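You operate a simulated robot arm through the tools that you are given. There is no shell and no other tool.

You are at the controls of a simulated robot arm. One attempt, no reset.

TASK
Put the yellow bowl in the floor of the soak tray. Take the black bowl and leave it on the top of the right workbench. Put the wooden block marked "D" from the top of the steel lab table on the mat under the lime bin and the wooden block marked "B" on the top of the right workbench. Put the cream mortar cylinder on the top of the right workbench. Close the bottom tool chest drawer. Pull the top tool chest drawer open. The order is free. Set down upright: cream mortar cylinder.

It is judged by the outcome, as a careful person would: the job done as asked, and still so three seconds after it is handed in. It fails if anything else is knocked over, pushed out of place, dropped, spilled or broken.

THE ROBOT
A 6-joint arm with a four-finger gripper on a trunk, on a base that drives. Base frame: it is fixed to the floor where the robot stands at the start and does not move with it; the origin is under the middle of the robot, x ahead of it, y to its left, z up. Readings come in mm, degrees, newtons and seconds.
With the tool pointing down near the work surface it reaches from about 140 to 920 mm from the robot's upright axis, wherever it stands. Its first joint turns from -166.0 to 166.0 degrees. Places, roughly: black bowl (11x11x4 cm) [-2100, 600, 800]; bottom tool chest drawer [8400, 6700, 1000]; cream mortar cylinder (6x6x7 cm) [-2300, -1600, 900]; floor of the soak tray (25x28 cm) [-2520, -1180, 880]; mat under the lime bin (16x16 cm) [-5560, 780, 800]; top of the right workbench [200, -1500, 800]; top tool chest drawer [8400, 6800, 1200]; wooden block [-1750, -1500, 750]; yellow bowl (11x11x4 cm) [-2200, 600, 800]. Payload 3.43 kg.
The tool frame sits at the grasp point between the pads (the TCP): z along the fingers, y along the line on which they close. The tips reach 30 mm beyond it. The gripper opens to 120 mm. The gripper's body begins 85 mm behind the TCP.
Orientation is told as [roll, pitch, yaw] about the base's x, y, z axes, in that order, counted from this pose: with the fingers straight down and closing along the base's y, the tool's x points along the base's -x, its y along +y and its z along -z.

THE INTERFACE
- The arm moves only by the tool apply_moves. Its argument "moves" is a list of rows, each a list of 2 entries, a list of its own where there are three numbers: the shift along the tool's x, y, z in units of 400 mm (1.0 is 400 mm), then the turn, a rotation vector about the tool's x, y, z in units of 120 degrees (1.0 is 120 degrees). In form: [[[x, y, z], [rx, ry, rz]], ...]. A call has 1 to 20 rows; each row is the pose to reach, as a shift and turn from the pose commanded when the call began, along the tool's axes at that moment. "gripper" is the gripper command, from -1 (fully open) to 1 (shut), values between in proportion, set as the call begins (left out, the last holds). A call with a number of a shift or a turn outside -1 to 1 is refused whole. Rows are played at 5 a second. More than 50 mm and 8.6 degrees between two rows, or a gripper value outside its range, and nothing of the call is played. Where a pose cannot be reached the arm comes as near as it can. A force on the tool above 40 N (or 10 N above the force at the start of the call, whichever is more), or a blocked arm, ends the call early, and 0.2 s more pass. Each finger halts on what it meets, pressing with about 39 N; the grip force reading is that of the motor and also rises with nothing between the fingers. The clock runs only during rows and for 0.2 s after the last one: add rows that repeat a pose to give the fingers time. It gives the time, the measured TCP pose, the force on the tool (base axes), the opening and the grip force at its end, in the units of the frame above (readings bear some noise), with the torque about the TCP (base axes, N m) and any sound that the robot's microphone picked up.
- Cameras (640 x 400 px; columns grow to the right, rows downward): "scene" is now at [65, 200.6, 1501.9]; the picture's right is [-0.01, -1.00, 0.00], its down [-0.62, 0.00, -0.79] and it looks along [0.79, -0.01, -0.62] (base axes); focal length 281 px, centre (320, 200). "wrist" rides on the gripper at [71, -17, -121] in the tool frame; the picture's right is [0.23, 0.97, 0.00], its down [-0.81, 0.19, -0.55] and it looks along [-0.54, 0.13, 0.83] (tool axes); focal length 275 px, centre (320, 200). There is no depth. A picture from a camera that has moved, and an enlarged one, comes with that camera's place and axes in the base frame and with its lens.
- grab_frame(camera): a new picture of that camera. It takes no simulated time.
- lift_body(by): slides the trunk up (or, below 0, down) by that many mm; the arm and the scene camera ride with it, the base frame stays. It gives what a move gives, with no picture.
- roll_base(legs): drives the robot by 1 to 6 legs, each [ahead, left, turn to the left] in mm, mm and degrees, along the robot's own axes; the way and the turn of a leg run together, so that a leg with both is an arc; at most 1500 mm and 180 degrees a leg. The arm and the cameras ride along, it lands a little off, and it stops where it bumps. It gives what a move gives.
- turn_head(pan, tilt): turns the head with the scene camera to pan (to the left, within 120 degrees either way) and tilt (down, from -29 to 69), counted from straight ahead of the robot. It gives what a move gives.
- zoom(camera, box): a new picture of the part [left, top, right, bottom] of that camera's present view, enlarged. It takes no simulated time.
- sign_off(): hands the job in; it is judged then, once.

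Nothing tells you exact positions but the pictures and the camera data. Unless the task says otherwise, let go and move clear before handing in.

The tools are called after ">>>" as name(argument=value, ...) on one line, values as JSON. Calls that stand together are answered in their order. apply_moves: Moves the arm, as the interface text tells. Its arguments: {"type":"object","properties":{"moves":{"type":"array","items":{"type":"array"}},"gripper":{"type":"number"}},"required":["moves"]} The other tools are called the same way: lift_body (by) slides the trunk up or down; roll_base (legs) drives the base; turn_head (pan, tilt) turns the head that bears the scene camera; grab_frame (camera) takes a picture; zoom (camera, box) takes an enlarged picture of a part of a camera's view; sign_off () hands the job in.

At the start:

```text
clock: 0.0
eef_pos: [539.0, 81.4, 1106.9]
ee_rot: [-0.1, -0.1, -0.1]
force: [0.6, -0.3, 0.2]
wrist_torque: [-0.01, 0.04, 0.04]
gripper_width: 120.2
gripper_force: 0.0
trunk travel left (down, up): [-75.0, 465.0]
robot x, y, heading: [0.4, -1.8, 0.4]
head pan, tilt: [-0.4, 38.0]
```

scene: 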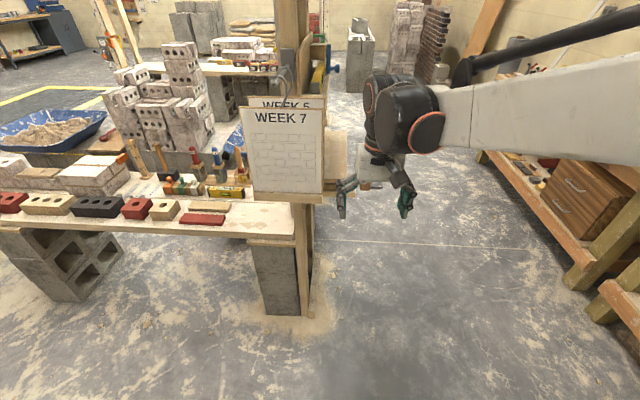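
wrist: 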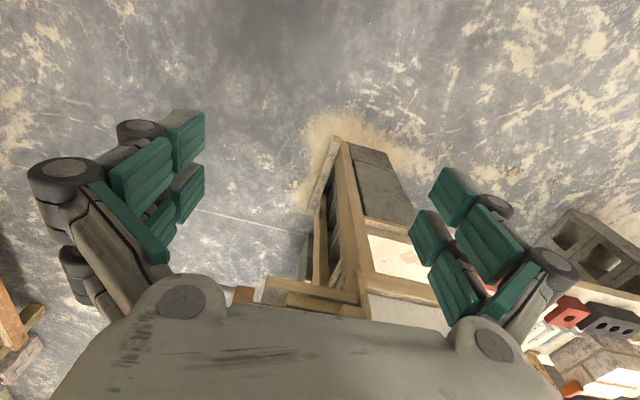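

I see a masonry workshop with a bench ahead-left and another on the right. I'll look around by panning the head before driving anywhere.

>>> turn_head(pan=-90, tilt=30)

>>> grab_frame(camera="scene")

>>> turn_head(pan=-120, tilt=20)

>>> grab_frame(camera="scene")

>>> turn_head(pan=120, tilt=20)

>>> grab_frame(camera="scene")

>>> turn_head(pan=60, tilt=20)

>>> grab_frame(camera="scene")

>>> turn_head(pan=0, tilt=10)

>>> grab_frame(camera="scene")

```text
clock: 1.6
eef_pos: [539.5, 80.9, 1105.4]
ee_rot: [0.0, 0.0, 0.0]
force: [0.3, -0.3, 0.5]
wrist_torque: [0.0, 0.01, -0.01]
gripper_width: 120.0
gripper_force: 0.1
trunk travel left (down, up): [-75.0, 465.0]
robot x, y, heading: [-2.0, -3.8, 0.0]
head pan, tilt: [-90.0, 30.0]
```

```text
taken
camera scene: at [68.1, 196.1, 1511.0], right [-0.06, -1.0, 0.0], down [-0.53, 0.03, -0.85], along [0.85, -0.05, -0.53], focal length 281 px, centre (320, 200)
```

scene: 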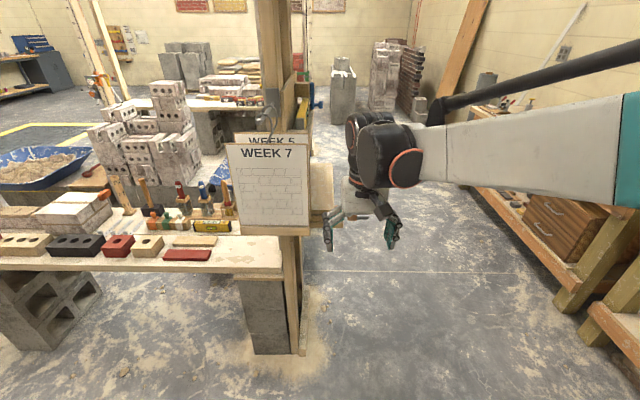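

```text
clock: 2.6
eef_pos: [539.5, 80.7, 1106.0]
ee_rot: [0.0, 0.0, -0.1]
force: [0.6, -0.1, -0.5]
wrist_torque: [0.01, -0.03, -0.03]
gripper_width: 120.0
gripper_force: 0.1
trunk travel left (down, up): [-75.0, 465.0]
robot x, y, heading: [0.9, -1.9, -0.2]
head pan, tilt: [-120.0, 20.0]
```

```text
taken
camera scene: at [71.0, 191.4, 1527.2], right [-0.1, -0.99, 0.0], down [-0.37, 0.04, -0.93], along [0.92, -0.1, -0.37], focal length 281 px, centre (320, 200)
```

scene: 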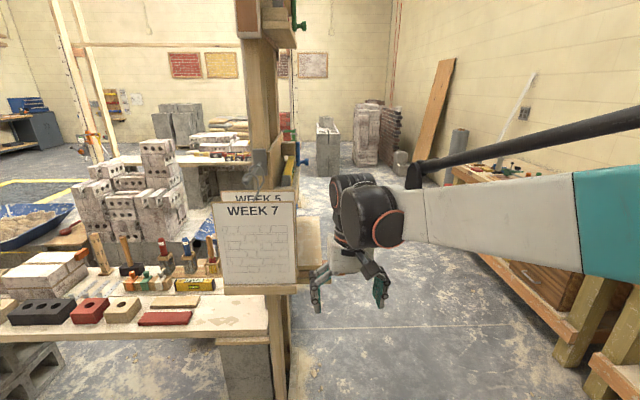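

```text
clock: 6.0
eef_pos: [539.3, 80.6, 1105.6]
ee_rot: [0.0, 0.0, 0.0]
force: [0.3, 0.1, -0.8]
wrist_torque: [0.01, -0.02, 0.02]
gripper_width: 119.9
gripper_force: 0.1
trunk travel left (down, up): [-75.0, 465.0]
robot x, y, heading: [-1.3, -0.6, 0.1]
head pan, tilt: [120.0, 20.0]
```

```text
taken
camera scene: at [-67.8, 281.8, 1530.4], right [0.87, 0.5, 0.0], down [0.17, -0.3, -0.94], along [-0.47, 0.81, -0.34], focal length 281 px, centre (320, 200)
```

scene: 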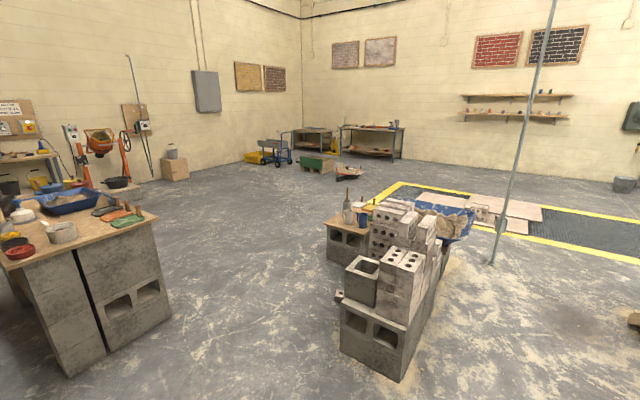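

```text
clock: 7.3
eef_pos: [540.0, 82.6, 1106.5]
ee_rot: [0.0, 0.0, 0.0]
force: [-0.4, 0.0, -0.8]
wrist_torque: [-0.01, 0.01, 0.0]
gripper_width: 120.0
gripper_force: 0.0
trunk travel left (down, up): [-75.0, 465.0]
robot x, y, heading: [-2.6, 1.3, -0.2]
head pan, tilt: [60.0, 20.0]
```

```text
taken
camera scene: at [25.2, 281.9, 1530.4], right [0.87, -0.5, 0.0], down [-0.17, -0.3, -0.94], along [0.47, 0.81, -0.34], focal length 281 px, centre (320, 200)
```

scene: 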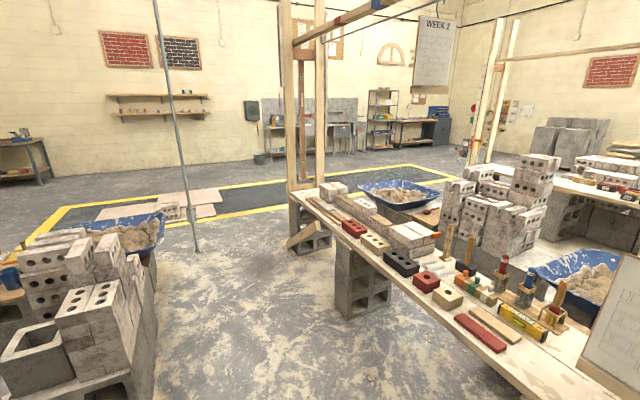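

```text
clock: 8.6
eef_pos: [539.1, 80.9, 1105.9]
ee_rot: [0.1, -0.1, 0.0]
force: [0.4, -0.4, 0.0]
wrist_torque: [-0.01, -0.02, 0.01]
gripper_width: 120.1
gripper_force: 0.1
trunk travel left (down, up): [-75.0, 465.0]
robot x, y, heading: [1.8, -2.1, -0.3]
head pan, tilt: [0.0, 10.0]
```

```text
taken
camera scene: at [71.7, 201.3, 1546.7], right [0.0, -1.0, 0.0], down [-0.17, 0.0, -0.98], along [0.98, 0.0, -0.17], focal length 281 px, centre (320, 200)
```

scene: 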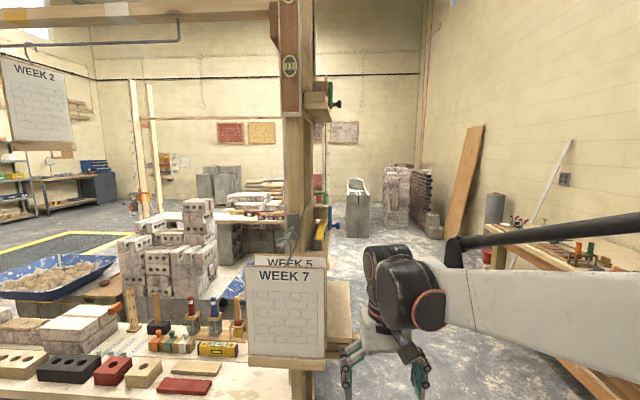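

Panning right seems blocked by the arm (camera barely moved), so I'll turn the base to the right to view the right workbench and what lies behind me.

>>> roll_base(legs=[[0, 0, -90]])

>>> turn_head(pan=0, tilt=25)

>>> grab_frame(camera="scene")

>>> turn_head(pan=50, tilt=25)

>>> grab_frame(camera="scene")

```text
clock: 12.9
eef_pos: [61.3, -541.0, 1105.0]
ee_rot: [0.1, 0.1, -92.1]
force: [0.1, -0.3, 0.2]
wrist_torque: [0.01, -0.02, 0.0]
gripper_width: 120.0
gripper_force: 0.1
trunk travel left (down, up): [-75.0, 465.0]
robot x, y, heading: [-1.7, -1.8, -91.9]
head pan, tilt: [0.0, 10.0]
```

```text
clock: 13.7
eef_pos: [60.9, -541.6, 1106.3]
ee_rot: [-0.1, 0.1, -92.1]
force: [0.0, 0.5, 0.3]
wrist_torque: [-0.02, 0.0, -0.02]
gripper_width: 119.7
gripper_force: 0.1
trunk travel left (down, up): [-75.0, 465.0]
robot x, y, heading: [-1.2, 1.9, -92.1]
head pan, tilt: [0.0, 25.0]
```

```text
taken
camera scene: at [195.7, -78.7, 1522.4], right [-1.0, 0.04, 0.0], down [0.02, 0.42, -0.91], along [-0.03, -0.91, -0.42], focal length 281 px, centre (320, 200)
```

scene: 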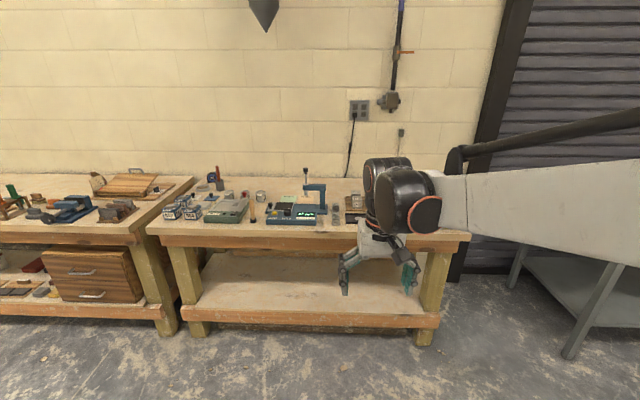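

```text
clock: 14.8
eef_pos: [61.5, -542.2, 1107.2]
ee_rot: [0.0, -0.1, -92.1]
force: [-0.3, -0.4, -0.7]
wrist_torque: [-0.02, 0.04, -0.01]
gripper_width: 119.8
gripper_force: 0.0
trunk travel left (down, up): [-75.0, 465.0]
robot x, y, heading: [1.5, -0.1, -92.2]
head pan, tilt: [50.0, 25.0]
```

```text
taken
camera scene: at [267.5, -48.4, 1522.3], right [-0.67, -0.74, 0.0], down [-0.31, 0.28, -0.91], along [0.67, -0.61, -0.42], focal length 281 px, centre (320, 200)
```

scene: 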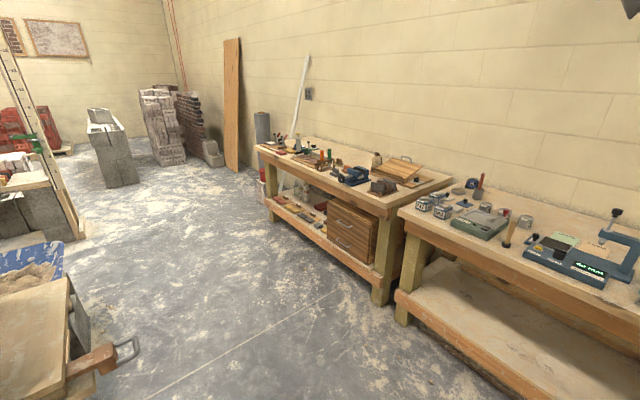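

>>> turn_head(pan=0, tilt=30)

>>> zoom(camera="scene", box=[140, 130, 480, 260])

>>> roll_base(legs=[[0, 0, -55]])

>>> grab_frame(camera="scene")

>>> roll_base(legs=[[0, 0, -45]])

>>> grab_frame(camera="scene")

```text
clock: 16.0
eef_pos: [60.9, -542.0, 1106.2]
ee_rot: [0.0, 0.1, -92.0]
force: [-0.3, 0.6, 0.3]
wrist_torque: [0.02, -0.03, -0.01]
gripper_width: 120.2
gripper_force: 0.1
trunk travel left (down, up): [-75.0, 465.0]
robot x, y, heading: [-1.8, -0.5, -91.9]
head pan, tilt: [0.0, 30.0]
```

```text
1.88 times, centred on (310, 195) of scene
camera zoom: at [195.9, -77.0, 1514.4], right [-1.0, 0.04, 0.0], down [0.02, 0.5, -0.87], along [-0.03, -0.87, -0.5], focal length 529 px, centre (339, 209)
```

zoom: 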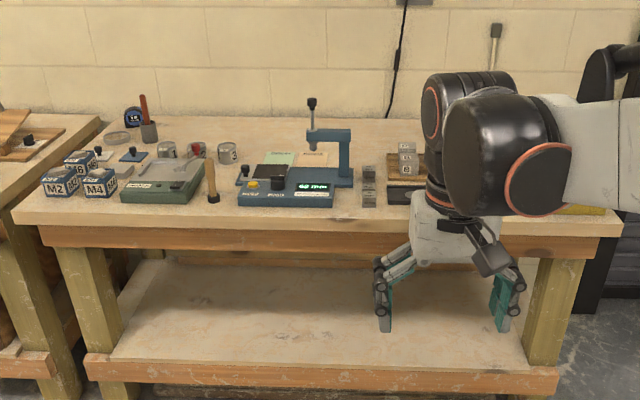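

```text
clock: 18.9
eef_pos: [-412.0, -358.1, 1106.7]
ee_rot: [0.0, -0.1, -147.4]
force: [-0.9, -0.4, -0.3]
wrist_torque: [0.01, -0.01, 0.01]
gripper_width: 119.9
gripper_force: 0.1
trunk travel left (down, up): [-75.0, 465.0]
robot x, y, heading: [-1.8, -3.0, -147.5]
head pan, tilt: [0.0, 30.0]
```

```text
taken
camera scene: at [46.5, -205.6, 1514.4], right [-0.54, 0.84, 0.0], down [0.42, 0.27, -0.87], along [-0.73, -0.47, -0.5], focal length 281 px, centre (320, 200)
```

scene: 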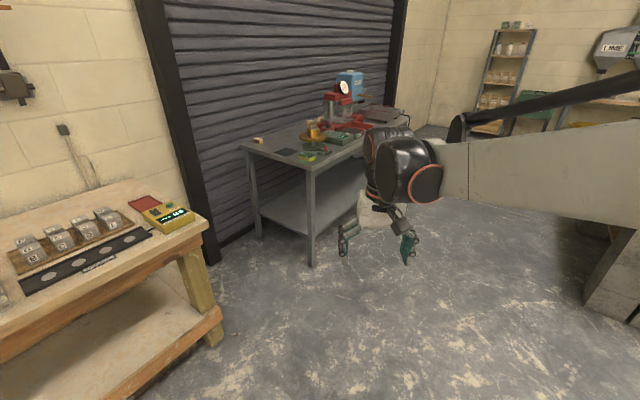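

```text
clock: 21.3
eef_pos: [-544.0, 32.6, 1106.3]
ee_rot: [0.0, 0.0, 168.0]
force: [0.4, -0.4, -0.2]
wrist_torque: [-0.01, 0.04, 0.01]
gripper_width: 119.9
gripper_force: 0.0
trunk travel left (down, up): [-75.0, 465.0]
robot x, y, heading: [-0.6, -3.1, 168.1]
head pan, tilt: [0.0, 30.0]
```

```text
taken
camera scene: at [-112.4, -179.8, 1514.4], right [0.21, 0.98, 0.0], down [0.49, -0.1, -0.87], along [-0.85, 0.18, -0.5], focal length 281 px, centre (320, 200)
```

scene: 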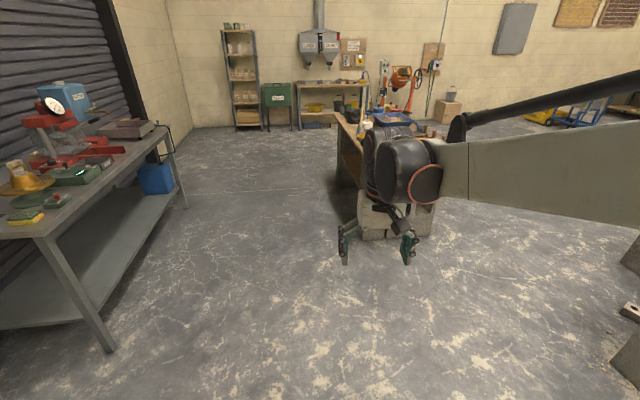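

The steel lab table is ahead-left (front edge near y≈-1080), the bowls' bench is behind the arm and the lime bins are on the far wall. I'll drive into the aisle and face the steel table to look closely.

>>> roll_base(legs=[[1350, 550, 0], [0, 0, 100]])

>>> turn_head(pan=0, tilt=38)

>>> grab_frame(camera="scene")

>>> grab_frame(camera="wrist")

```text
clock: 32.7
eef_pos: [-1345.9, -802.2, 1107.7]
ee_rot: [0.1, 0.0, -91.1]
force: [-0.1, 0.1, -0.2]
wrist_torque: [0.01, 0.02, 0.0]
gripper_width: 120.2
gripper_force: 0.2
trunk travel left (down, up): [-75.0, 465.0]
robot x, y, heading: [-1415.7, -259.1, -91.3]
head pan, tilt: [0.0, 30.0]
```

```text
clock: 33.4
eef_pos: [-1346.3, -803.2, 1106.5]
ee_rot: [-0.1, 0.1, -91.2]
force: [-0.7, 0.2, -0.2]
wrist_torque: [0.0, -0.01, 0.04]
gripper_width: 120.1
gripper_force: 0.1
trunk travel left (down, up): [-75.0, 465.0]
robot x, y, heading: [-1413.6, -262.4, -91.4]
head pan, tilt: [0.0, 38.0]
```

```text
taken
camera scene: at [-1218.8, -331.1, 1502.0], right [-1.0, 0.02, 0.0], down [0.01, 0.62, -0.79], along [-0.02, -0.79, -0.62], focal length 281 px, centre (320, 200)
```

scene: 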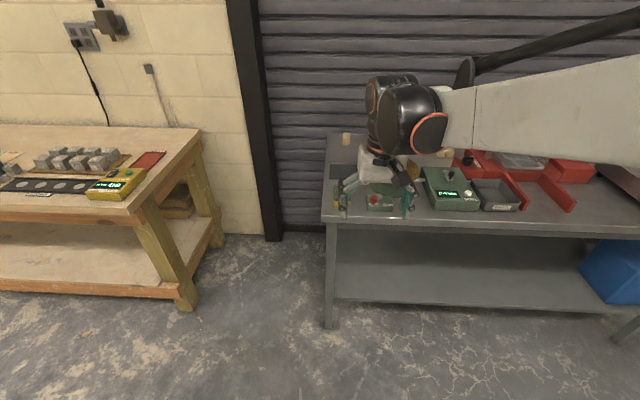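

```text
taken
camera wrist: at [-1360.4, -731.5, 1226.2], right [0.98, 0.21, 0.0], down [0.17, -0.81, 0.55], along [0.12, -0.54, -0.83], focal length 275 px, centre (320, 200)
```

wrist: 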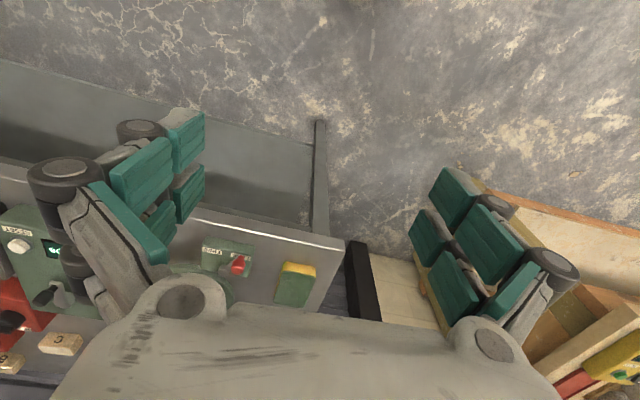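

I can see wooden blocks (one "C") on the steel table. I'll shift along the table and look at it more closely.

>>> roll_base(legs=[[0, -300, 0]])

>>> grab_frame(camera="scene")

>>> zoom(camera="scene", box=[120, 110, 440, 310])

>>> grab_frame(camera="wrist")

```text
clock: 35.5
eef_pos: [-1647.9, -796.5, 1105.6]
ee_rot: [0.0, 0.0, -91.2]
force: [0.3, -0.2, -0.1]
wrist_torque: [0.0, 0.01, 0.03]
gripper_width: 119.9
gripper_force: 0.0
trunk travel left (down, up): [-75.0, 465.0]
robot x, y, heading: [-1719.4, -259.4, -91.4]
head pan, tilt: [0.0, 38.0]
```

```text
taken
camera scene: at [-1520.8, -324.6, 1502.0], right [-1.0, 0.02, 0.0], down [0.01, 0.62, -0.79], along [-0.02, -0.79, -0.62], focal length 281 px, centre (320, 200)
```

scene: 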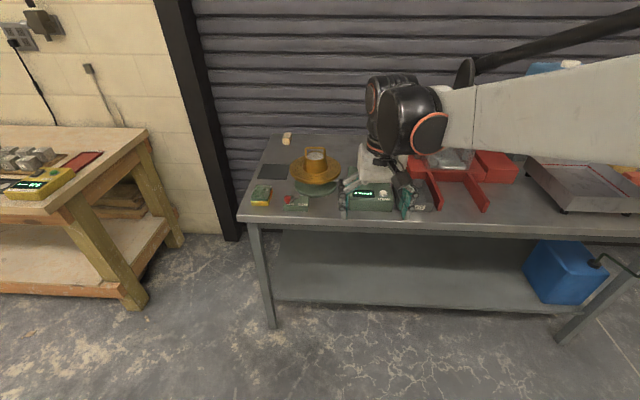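

```text
2.00 times, centred on (280, 210) of scene
camera zoom: at [-1520.8, -324.6, 1502.0], right [-1.0, 0.02, 0.0], down [0.01, 0.62, -0.79], along [-0.02, -0.79, -0.62], focal length 562 px, centre (400, 180)
```

zoom: 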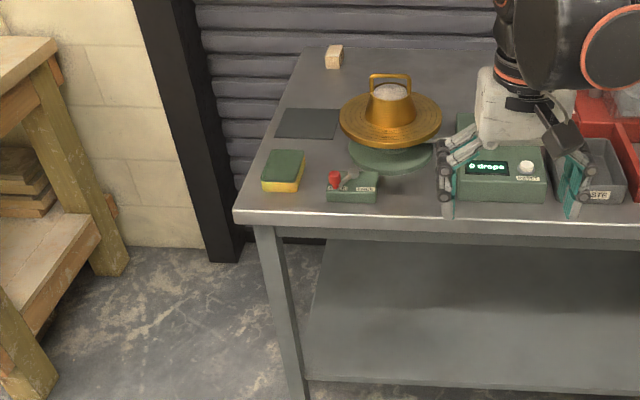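

```text
taken
camera wrist: at [-1662.1, -725.1, 1226.3], right [0.98, 0.21, 0.0], down [0.18, -0.81, 0.55], along [0.12, -0.54, -0.83], focal length 275 px, centre (320, 200)
```

wrist: 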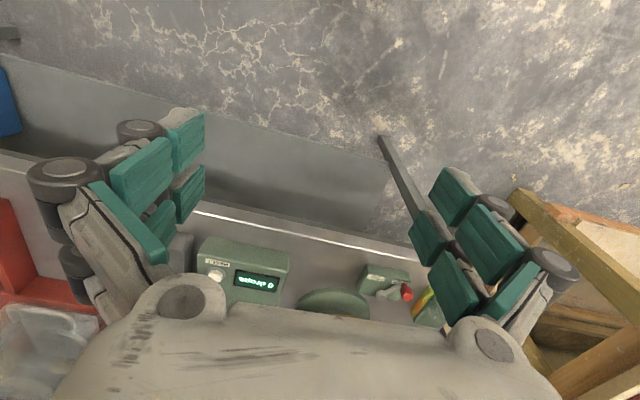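

>>> roll_base(legs=[[0, -600, 0]])

>>> turn_head(pan=20, tilt=38)

>>> grab_frame(camera="scene")

>>> zoom(camera="scene", box=[100, 100, 420, 300])

>>> grab_frame(camera="wrist")

```text
clock: 38.9
eef_pos: [-2248.7, -785.4, 1106.2]
ee_rot: [0.0, 0.0, -90.7]
force: [-0.5, 0.8, -0.4]
wrist_torque: [0.02, 0.01, 0.03]
gripper_width: 120.0
gripper_force: 0.0
trunk travel left (down, up): [-75.0, 465.0]
robot x, y, heading: [-2322.3, -242.7, -90.6]
head pan, tilt: [0.0, 38.0]
```

```text
clock: 39.7
eef_pos: [-2248.8, -786.4, 1106.4]
ee_rot: [0.0, 0.0, -90.6]
force: [0.2, 0.3, -0.3]
wrist_torque: [-0.01, 0.0, -0.03]
gripper_width: 119.7
gripper_force: 0.1
trunk travel left (down, up): [-75.0, 465.0]
robot x, y, heading: [-2324.9, -247.4, -90.4]
head pan, tilt: [20.0, 38.0]
```

```text
taken
camera scene: at [-2096.7, -308.4, 1502.0], right [-0.94, -0.33, 0.0], down [-0.2, 0.58, -0.79], along [0.26, -0.74, -0.62], focal length 281 px, centre (320, 200)
```

scene: 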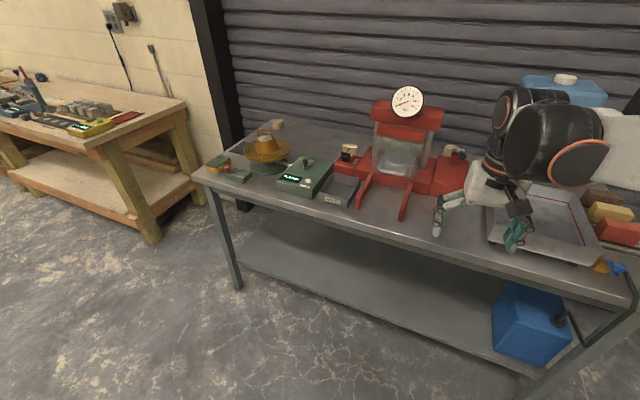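

```text
2.00 times, centred on (260, 200) of scene
camera zoom: at [-2096.7, -308.4, 1502.0], right [-0.94, -0.33, 0.0], down [-0.2, 0.58, -0.79], along [0.26, -0.74, -0.62], focal length 562 px, centre (440, 200)
```

zoom: 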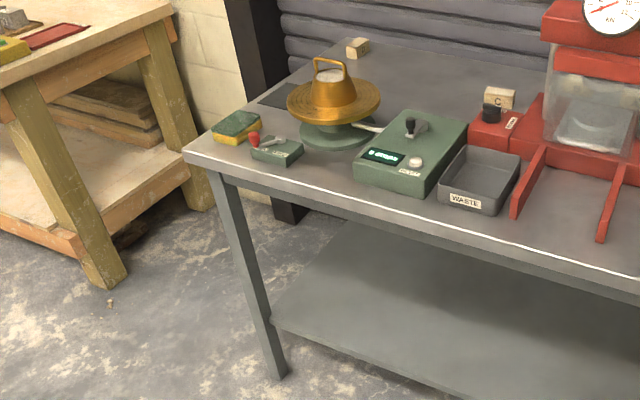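

```text
taken
camera wrist: at [-2263.4, -715.2, 1226.3], right [0.98, 0.22, 0.0], down [0.18, -0.81, 0.55], along [0.12, -0.54, -0.83], focal length 275 px, centre (320, 200)
```

wrist: 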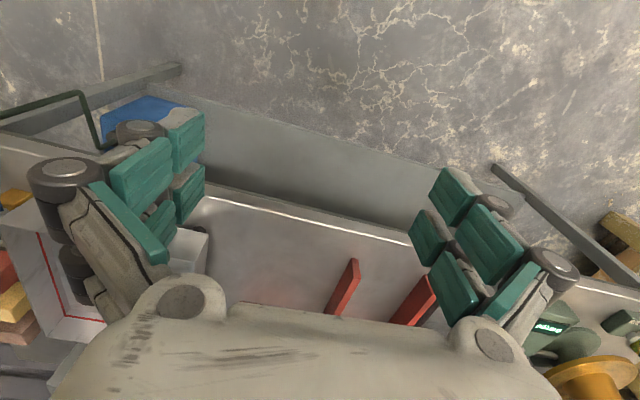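

>>> zoom(camera="scene", box=[330, 80, 490, 180])

>>> zoom(camera="scene", box=[480, 60, 640, 280])

>>> zoom(camera="scene", box=[220, 110, 380, 210])

```text
4.00 times, centred on (410, 130) of scene
camera zoom: at [-2096.7, -308.4, 1502.0], right [-0.94, -0.33, 0.0], down [-0.2, 0.58, -0.79], along [0.26, -0.74, -0.62], focal length 1124 px, centre (-40, 480)
```

zoom: 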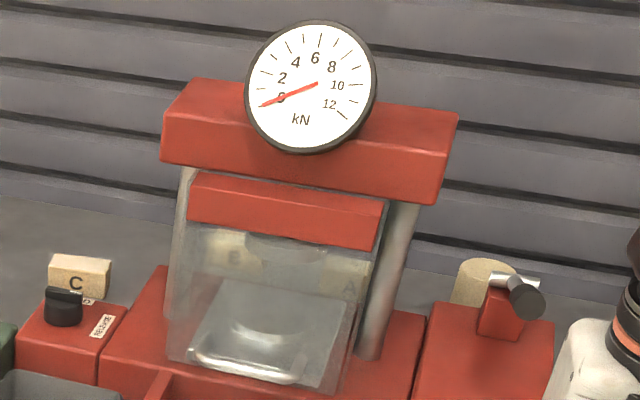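

```text
1.82 times, centred on (560, 170) of scene
camera zoom: at [-2096.7, -308.4, 1502.0], right [-0.94, -0.33, 0.0], down [-0.2, 0.58, -0.79], along [0.26, -0.74, -0.62], focal length 511 px, centre (-116, 254)
```

zoom: 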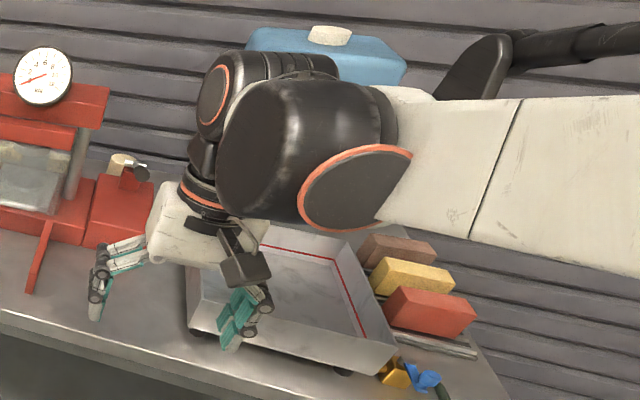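

```text
4.00 times, centred on (300, 160) of scene
camera zoom: at [-2096.7, -308.4, 1502.0], right [-0.94, -0.33, 0.0], down [-0.2, 0.58, -0.79], along [0.26, -0.74, -0.62], focal length 1124 px, centre (400, 360)
```

zoom: 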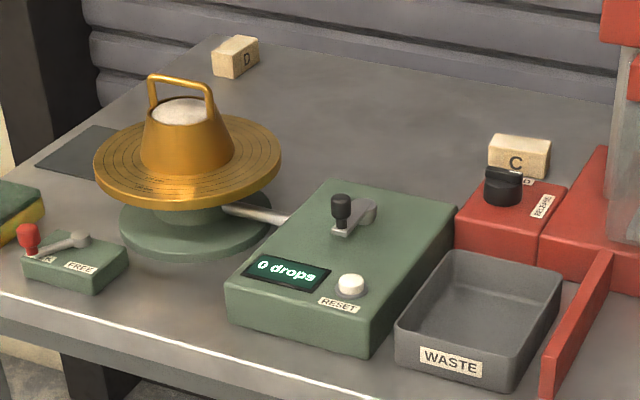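

Block D is at the back-left of the steel table (~(-1384,-1650,860)), C near the machine, and a cream cylinder sits behind the machine's pump handle. I'll raise the trunk to look over the red machine for block B.

>>> lift_body(by=400)

>>> turn_head(pan=10, tilt=45)

>>> grab_frame(camera="scene")

>>> zoom(camera="scene", box=[220, 100, 420, 225])

>>> grab_frame(camera="wrist")

```text
clock: 43.5
eef_pos: [-2246.9, -785.4, 1505.2]
ee_rot: [0.0, 0.0, -90.7]
force: [-0.7, 0.8, -0.3]
wrist_torque: [0.02, -0.03, -0.01]
gripper_width: 120.3
gripper_force: 0.1
trunk travel left (down, up): [-475.0, 65.0]
robot x, y, heading: [-2322.4, -244.6, -90.6]
head pan, tilt: [20.0, 38.0]
```

```text
clock: 44.3
eef_pos: [-2247.3, -785.4, 1504.8]
ee_rot: [0.1, 0.1, -90.6]
force: [-0.9, 0.0, 0.8]
wrist_torque: [-0.02, 0.0, 0.01]
gripper_width: 120.2
gripper_force: 0.0
trunk travel left (down, up): [-475.0, 65.0]
robot x, y, heading: [-2323.7, -245.2, -90.9]
head pan, tilt: [10.0, 45.0]
```

```text
taken
camera scene: at [-2111.9, -307.2, 1891.8], right [-0.99, -0.16, 0.0], down [-0.12, 0.7, -0.71], along [0.12, -0.7, -0.71], focal length 281 px, centre (320, 200)
```

scene: 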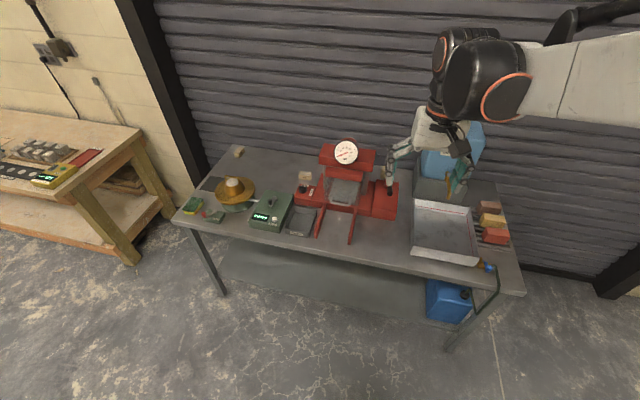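

```text
3.20 times, centred on (320, 162) of scene
camera zoom: at [-2111.9, -307.2, 1891.8], right [-0.99, -0.16, 0.0], down [-0.12, 0.7, -0.71], along [0.12, -0.7, -0.71], focal length 899 px, centre (320, 320)
```

zoom: 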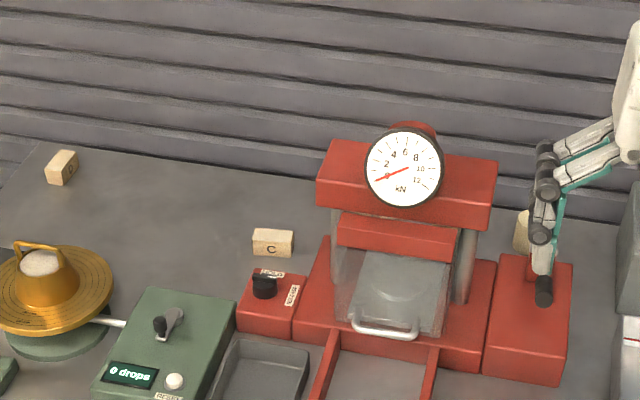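

```text
taken
camera wrist: at [-2263.3, -715.2, 1626.3], right [0.98, 0.22, 0.0], down [0.18, -0.81, 0.55], along [0.12, -0.54, -0.83], focal length 275 px, centre (320, 200)
```

wrist: 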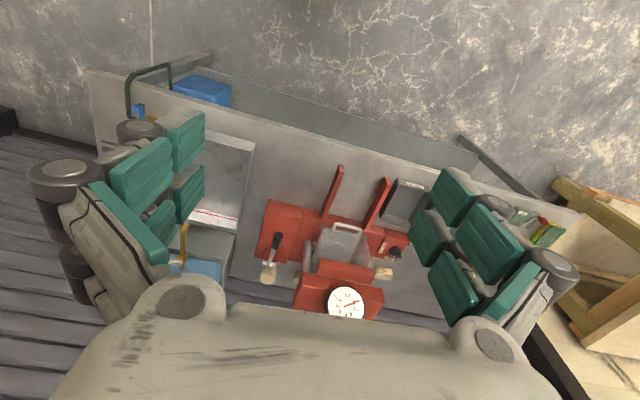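

>>> roll_base(legs=[[0, 700, 0]])

>>> turn_head(pan=0, tilt=45)

>>> grab_frame(camera="scene")

>>> grab_frame(camera="wrist")

```text
clock: 48.1
eef_pos: [-1554.8, -792.9, 1505.7]
ee_rot: [0.0, 0.0, -90.7]
force: [-0.3, -0.1, -0.4]
wrist_torque: [0.02, 0.04, -0.01]
gripper_width: 120.3
gripper_force: 0.1
trunk travel left (down, up): [-475.0, 65.0]
robot x, y, heading: [-1630.3, -255.0, -90.3]
head pan, tilt: [10.0, 45.0]
```

```text
clock: 48.8
eef_pos: [-1555.9, -792.4, 1505.8]
ee_rot: [-0.1, 0.0, -90.7]
force: [0.4, 0.1, 0.3]
wrist_torque: [-0.02, -0.05, 0.01]
gripper_width: 119.9
gripper_force: 0.1
trunk travel left (down, up): [-475.0, 65.0]
robot x, y, heading: [-1632.5, -251.4, -90.4]
head pan, tilt: [0.0, 45.0]
```

```text
taken
camera scene: at [-1434.0, -315.5, 1891.8], right [-1.0, 0.01, 0.0], down [0.01, 0.71, -0.71], along [-0.01, -0.71, -0.71], focal length 281 px, centre (320, 200)
```

scene: 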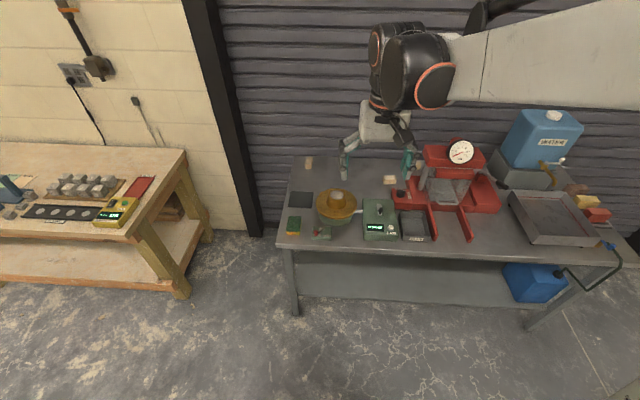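

```text
taken
camera wrist: at [-1571.3, -722.4, 1626.2], right [0.98, 0.22, 0.0], down [0.18, -0.81, 0.55], along [0.12, -0.54, -0.83], focal length 275 px, centre (320, 200)
```

wrist: 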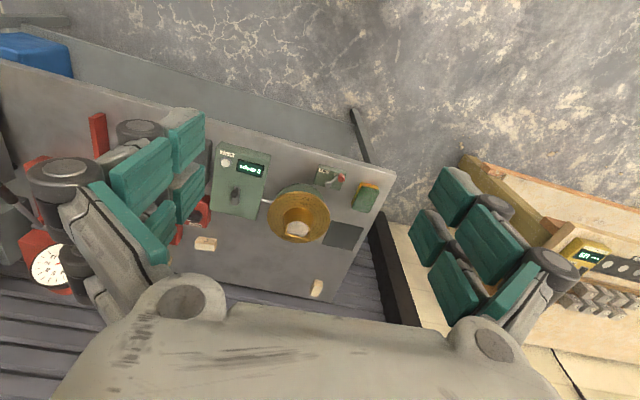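

>>> zoom(camera="scene", box=[380, 120, 520, 220])

>>> zoom(camera="wrist", box=[120, 130, 400, 310])

>>> turn_head(pan=100, tilt=30)

>>> grab_frame(camera="scene")

```text
4.00 times, centred on (450, 170) of scene
camera zoom: at [-1434.0, -315.5, 1891.8], right [-1.0, 0.01, 0.0], down [0.01, 0.71, -0.71], along [-0.01, -0.71, -0.71], focal length 1124 px, centre (-200, 320)
```

zoom: 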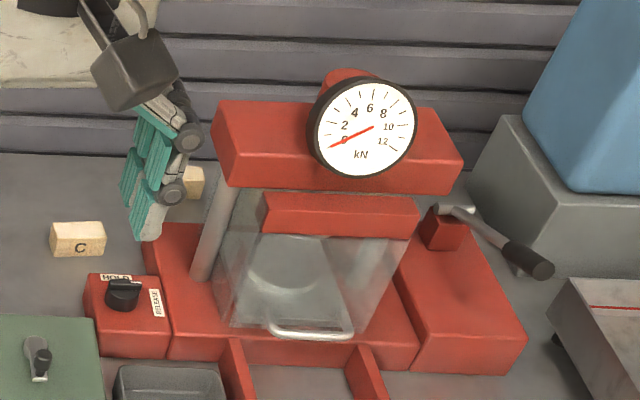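

```text
2.22 times, centred on (260, 220) of wrist
camera zoom: at [-1571.3, -722.4, 1626.2], right [0.98, 0.22, 0.0], down [0.18, -0.81, 0.55], along [0.12, -0.54, -0.83], focal length 612 px, centre (453, 156)
```

zoom: 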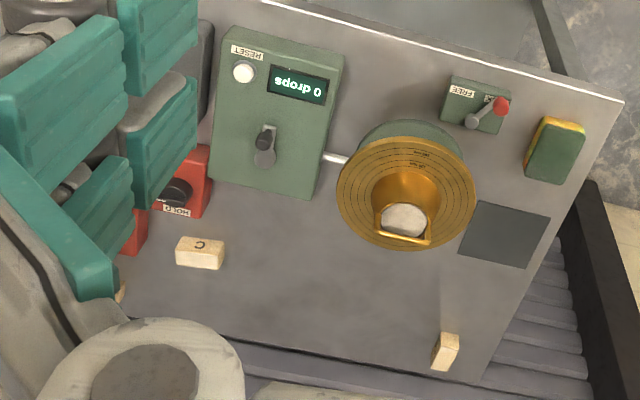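

```text
clock: 50.5
eef_pos: [-1556.6, -792.7, 1505.1]
ee_rot: [0.0, -0.1, -90.6]
force: [-0.7, -0.3, -0.2]
wrist_torque: [-0.04, 0.01, 0.0]
gripper_width: 119.9
gripper_force: 0.2
trunk travel left (down, up): [-475.0, 65.0]
robot x, y, heading: [-1637.8, -251.1, -90.8]
head pan, tilt: [100.0, 30.0]
```

```text
taken
camera scene: at [-1343.8, -219.4, 1914.4], right [0.16, -0.99, 0.0], down [-0.49, -0.08, -0.87], along [0.85, 0.14, -0.5], focal length 281 px, centre (320, 200)
```

scene: 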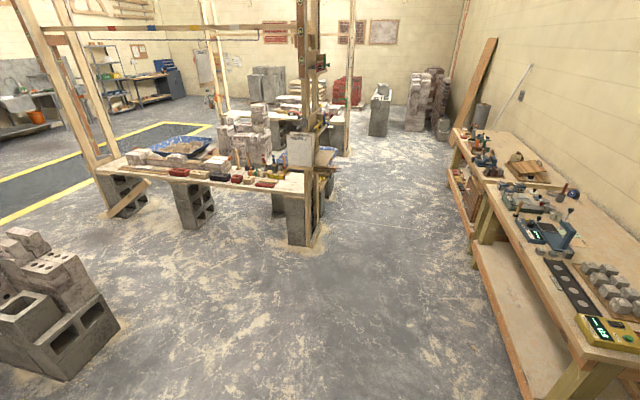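

A block is hidden behind the machine; the cylinder stands behind the pump handle at roughly (-2260,-1540). I'll move in with the arm held high and use the wrist camera over the area.

>>> roll_base(legs=[[435, -528, 0.7]])

>>> turn_head(pan=0, tilt=50)

>>> grab_frame(camera="scene")

>>> grab_frame(camera="wrist")

```text
clock: 54.3
eef_pos: [-2086.1, -1224.9, 1505.8]
ee_rot: [0.0, 0.0, -90.0]
force: [0.0, -0.5, -1.7]
wrist_torque: [-0.02, -0.04, -0.01]
gripper_width: 120.3
gripper_force: 0.2
trunk travel left (down, up): [-475.0, 65.0]
robot x, y, heading: [-2168.4, -685.1, -90.0]
head pan, tilt: [100.0, 30.0]
```

```text
clock: 56.1
eef_pos: [-2084.9, -1223.9, 1507.5]
ee_rot: [0.0, 0.1, -90.1]
force: [-0.9, 0.7, 0.1]
wrist_torque: [0.02, 0.03, 0.03]
gripper_width: 119.8
gripper_force: 0.0
trunk travel left (down, up): [-475.0, 65.0]
robot x, y, heading: [-2166.9, -685.3, -90.0]
head pan, tilt: [0.0, 50.0]
```

```text
taken
camera scene: at [-1967.4, -741.4, 1884.8], right [-1.0, 0.0, 0.0], down [0.0, 0.77, -0.64], along [0.0, -0.64, -0.77], focal length 281 px, centre (320, 200)
```

scene: 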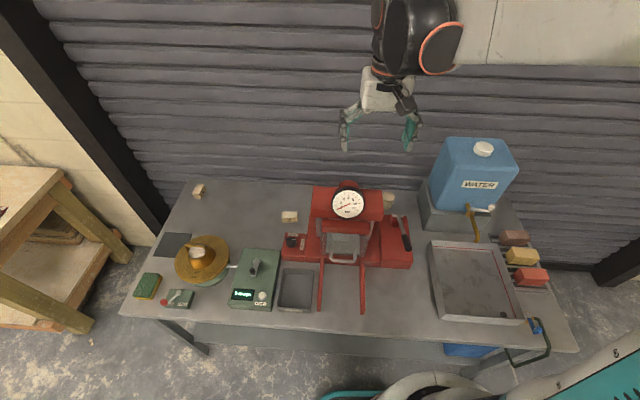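

```text
taken
camera wrist: at [-2100.4, -1154.1, 1626.2], right [0.97, 0.23, 0.0], down [0.19, -0.81, 0.55], along [0.13, -0.54, -0.83], focal length 275 px, centre (320, 200)
```

wrist: 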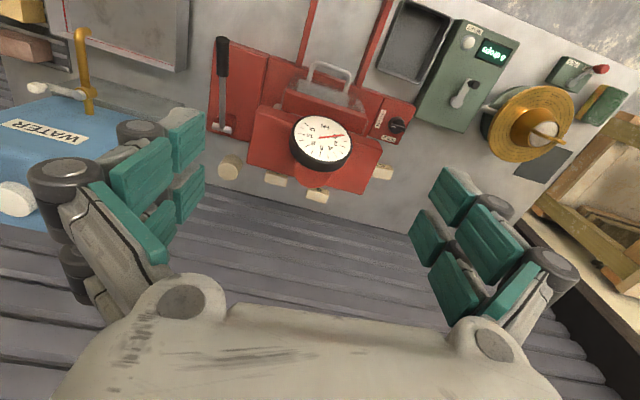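

>>> zoom(camera="wrist", box=[190, 90, 420, 230])

>>> zoom(camera="scene", box=[270, 170, 430, 270])

```text
2.78 times, centred on (305, 160) of wrist
camera zoom: at [-2100.4, -1154.1, 1626.2], right [0.97, 0.23, 0.0], down [0.19, -0.81, 0.55], along [0.13, -0.54, -0.83], focal length 766 px, centre (362, 311)
```

zoom: 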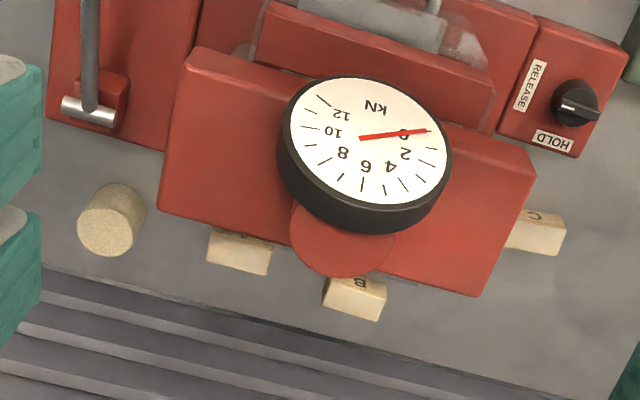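

```text
4.00 times, centred on (350, 220) of scene
camera zoom: at [-1967.4, -741.4, 1884.8], right [-1.0, 0.0, 0.0], down [0.0, 0.77, -0.64], along [0.0, -0.64, -0.77], focal length 1124 px, centre (200, 120)
```

zoom: 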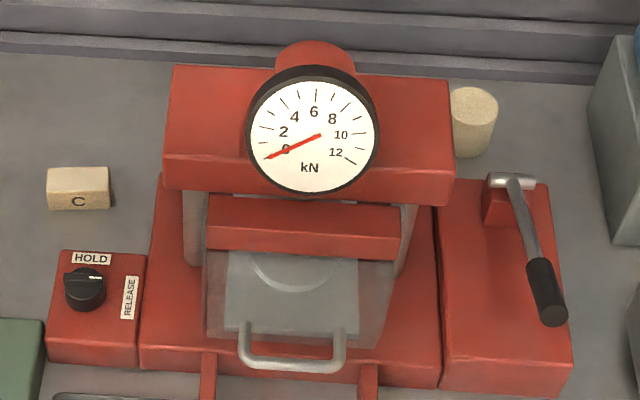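

Block B appears to be behind the machine at about (-2000,-1634) and the cream cylinder at (-2277,-1572). Let me check clearance between my base and the table front by looking down.

>>> turn_head(pan=0, tilt=69)

>>> grab_frame(camera="scene")

```text
clock: 56.9
eef_pos: [-2085.2, -1224.4, 1505.7]
ee_rot: [-0.1, 0.1, -90.0]
force: [-0.2, -0.6, 0.0]
wrist_torque: [-0.01, 0.01, -0.02]
gripper_width: 120.2
gripper_force: 0.0
trunk travel left (down, up): [-475.0, 65.0]
robot x, y, heading: [-2166.9, -684.5, -90.2]
head pan, tilt: [0.0, 68.8]
```

```text
taken
camera scene: at [-1966.5, -723.7, 1865.6], right [-1.0, -0.02, 0.0], down [-0.01, 0.91, -0.41], along [0.01, -0.41, -0.91], focal length 281 px, centre (320, 200)
```

scene: 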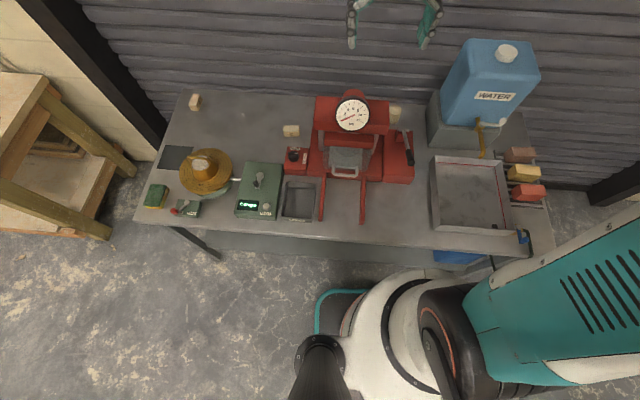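

The table is rotated a few degrees and my base has ~100 mm clearance. I'll extend the wrist camera over the rear of the machine at a safe height to read the hidden blocks.

>>> apply_moves(moves=[[[-0.094, 0.035, 0.044], [0, 0, 0]], [[-0.188, 0.071, 0.088], [0, 0, 0]], [[-0.283, 0.106, 0.132], [0, 0, 0]], [[-0.377, 0.142, 0.177], [0, 0, 0]], [[-0.471, 0.177, 0.221], [0, 0, 0]], [[-0.565, 0.2125, 0.265], [0, 0, 0]], [[-0.565, 0.2125, 0.265], [0, 0, 0]]])

>>> grab_frame(camera="wrist")

>>> turn_head(pan=0, tilt=40)

>>> grab_frame(camera="scene")

```text
clock: 58.5
eef_pos: [-2004.0, -1447.0, 1399.2]
ee_rot: [0.0, 0.0, -90.0]
force: [0.2, 0.5, 0.2]
wrist_torque: [-0.05, 0.0, -0.01]
gripper_width: 120.0
gripper_force: 0.0
trunk travel left (down, up): [-475.0, 65.0]
robot x, y, heading: [-2166.6, -686.8, -90.0]
head pan, tilt: [0.0, 68.8]
```

```text
taken
camera wrist: at [-2018.9, -1376.9, 1519.9], right [0.97, 0.23, 0.0], down [0.19, -0.81, 0.55], along [0.13, -0.54, -0.83], focal length 275 px, centre (320, 200)
```

wrist: 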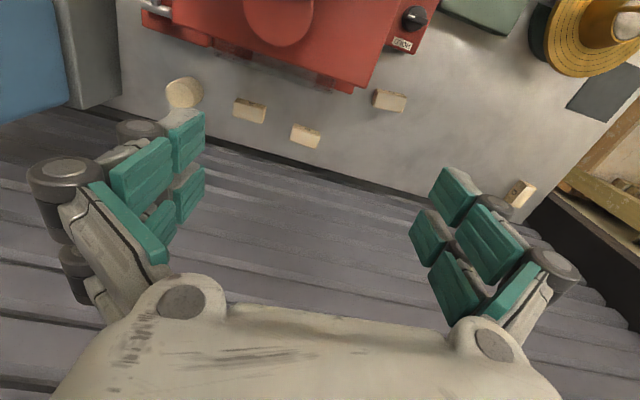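

```text
clock: 59.4
eef_pos: [-2002.8, -1448.6, 1399.7]
ee_rot: [0.0, 0.0, -90.1]
force: [-0.6, 0.4, -0.2]
wrist_torque: [0.02, -0.01, 0.0]
gripper_width: 120.0
gripper_force: 0.0
trunk travel left (down, up): [-475.0, 65.0]
robot x, y, heading: [-2164.8, -684.6, -90.0]
head pan, tilt: [0.0, 40.0]
```

```text
taken
camera scene: at [-1967.3, -749.7, 1898.9], right [-1.0, 0.0, 0.0], down [0.0, 0.64, -0.77], along [0.0, -0.77, -0.64], focal length 281 px, centre (320, 200)
```

scene: 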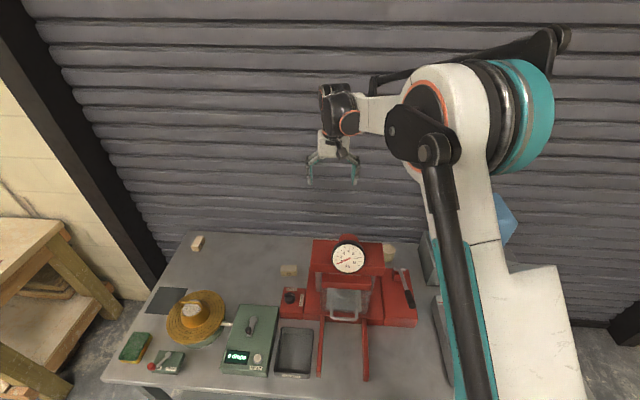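

>>> zoom(camera="wrist", box=[150, 60, 420, 220])

```text
2.37 times, centred on (285, 140) of wrist
camera zoom: at [-2018.5, -1378.5, 1519.1], right [0.97, 0.23, 0.0], down [0.19, -0.81, 0.55], along [0.13, -0.54, -0.83], focal length 652 px, centre (403, 342)
```

zoom: 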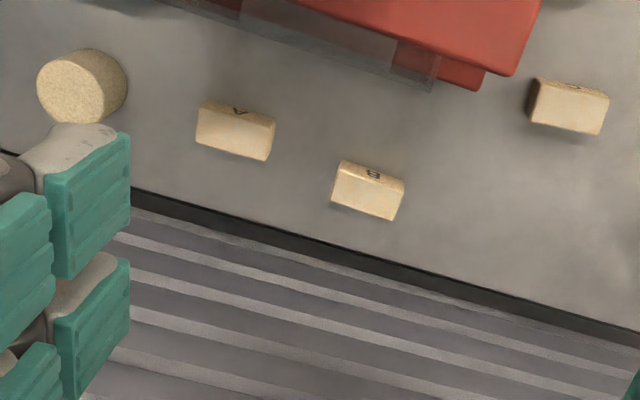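

>>> zoom(camera="wrist", box=[280, 118, 330, 150])

>>> zoom(camera="wrist", box=[225, 92, 275, 124])

```text
12.50 times, centred on (305, 134) of wrist
camera zoom: at [-2018.5, -1378.5, 1519.1], right [0.97, 0.23, 0.0], down [0.19, -0.81, 0.55], along [0.13, -0.54, -0.83], focal length 3441 px, centre (508, 1025)
```

zoom: 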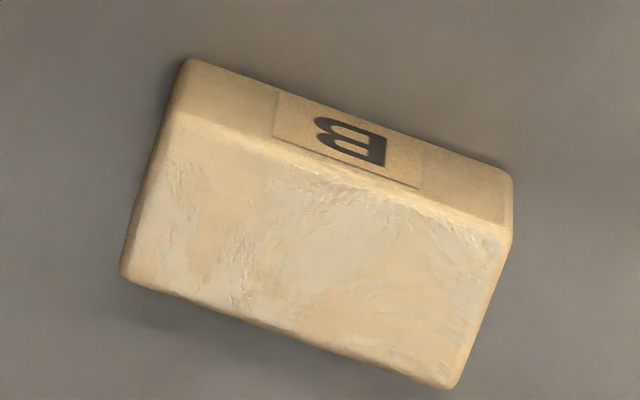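

```text
12.50 times, centred on (250, 108) of wrist
camera zoom: at [-2018.5, -1378.5, 1519.1], right [0.97, 0.23, 0.0], down [0.19, -0.81, 0.55], along [0.13, -0.54, -0.83], focal length 3441 px, centre (1195, 1350)
```

zoom: 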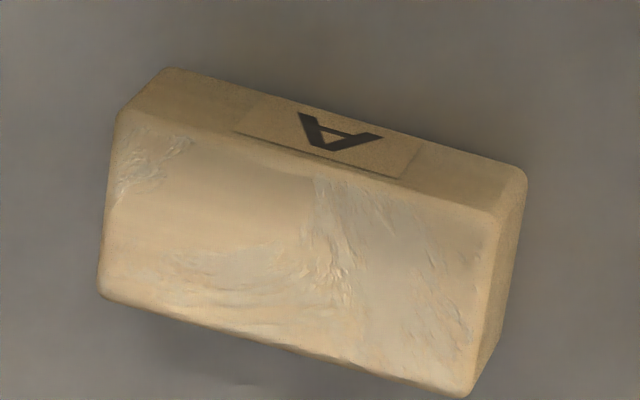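

B is confirmed at about (-1995,-1632). I'll start with the cream cylinder: reposition the base slightly left/forward so the arm comes in clear of both the machine head and the water container.

>>> roll_base(legs=[[85, 217, 0]])

>>> apply_moves(moves=[[[0, -0.1, 0], [0, 0, 0]], [[0, -0.2, 0], [0, 0, 0]], [[0, -0.3, 0], [0, 0, 0]], [[0, -0.4, 0], [0, 0, 0]], [[0, -0.5, 0], [0, 0, 0]], [[0, -0.6, 0], [0, 0, 0]], [[0, -0.7, 0], [0, 0, 0]], [[0, -0.8, 0], [0, 0, 0]], [[0, -0.9, 0], [0, 0, 0]], [[0, -1.0, 0], [0, 0, 0]]])

>>> grab_frame(camera="wrist")

>>> grab_frame(camera="scene")

```text
clock: 61.2
eef_pos: [-1782.1, -1534.9, 1398.8]
ee_rot: [-0.2, -0.1, -90.1]
force: [0.2, -0.4, -0.8]
wrist_torque: [0.03, 0.05, 0.0]
gripper_width: 119.8
gripper_force: 0.1
trunk travel left (down, up): [-475.0, 65.0]
robot x, y, heading: [-1947.1, -770.7, -90.2]
head pan, tilt: [0.0, 40.0]
```

```text
clock: 63.4
eef_pos: [-2185.8, -1534.6, 1398.7]
ee_rot: [-0.1, 0.0, -90.1]
force: [-1.0, -0.4, 1.1]
wrist_torque: [-0.01, -0.05, 0.01]
gripper_width: 120.0
gripper_force: 0.0
trunk travel left (down, up): [-475.0, 65.0]
robot x, y, heading: [-1941.4, -772.9, -90.1]
head pan, tilt: [0.0, 40.0]
```

```text
taken
camera wrist: at [-2203.0, -1463.1, 1519.2], right [0.97, 0.23, 0.0], down [0.19, -0.81, 0.55], along [0.13, -0.54, -0.83], focal length 275 px, centre (320, 200)
```

wrist: 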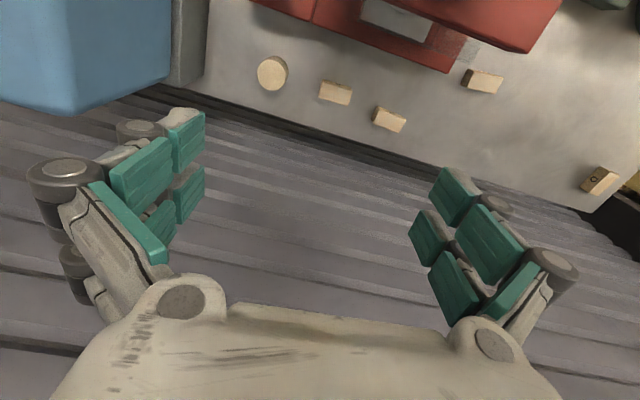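

```text
taken
camera scene: at [-1749.6, -835.0, 1899.2], right [-1.0, 0.0, 0.0], down [0.0, 0.64, -0.77], along [0.0, -0.77, -0.64], focal length 281 px, centre (320, 200)
```

scene: 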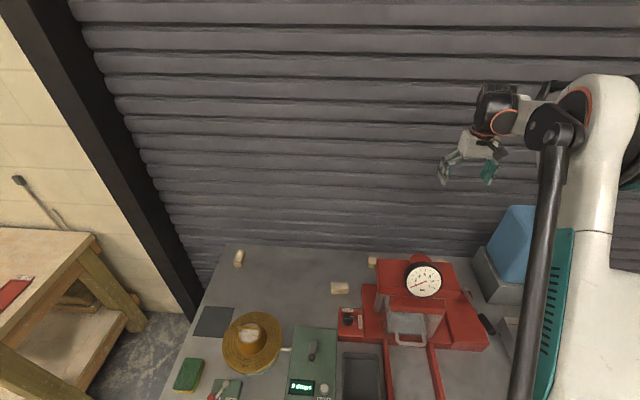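

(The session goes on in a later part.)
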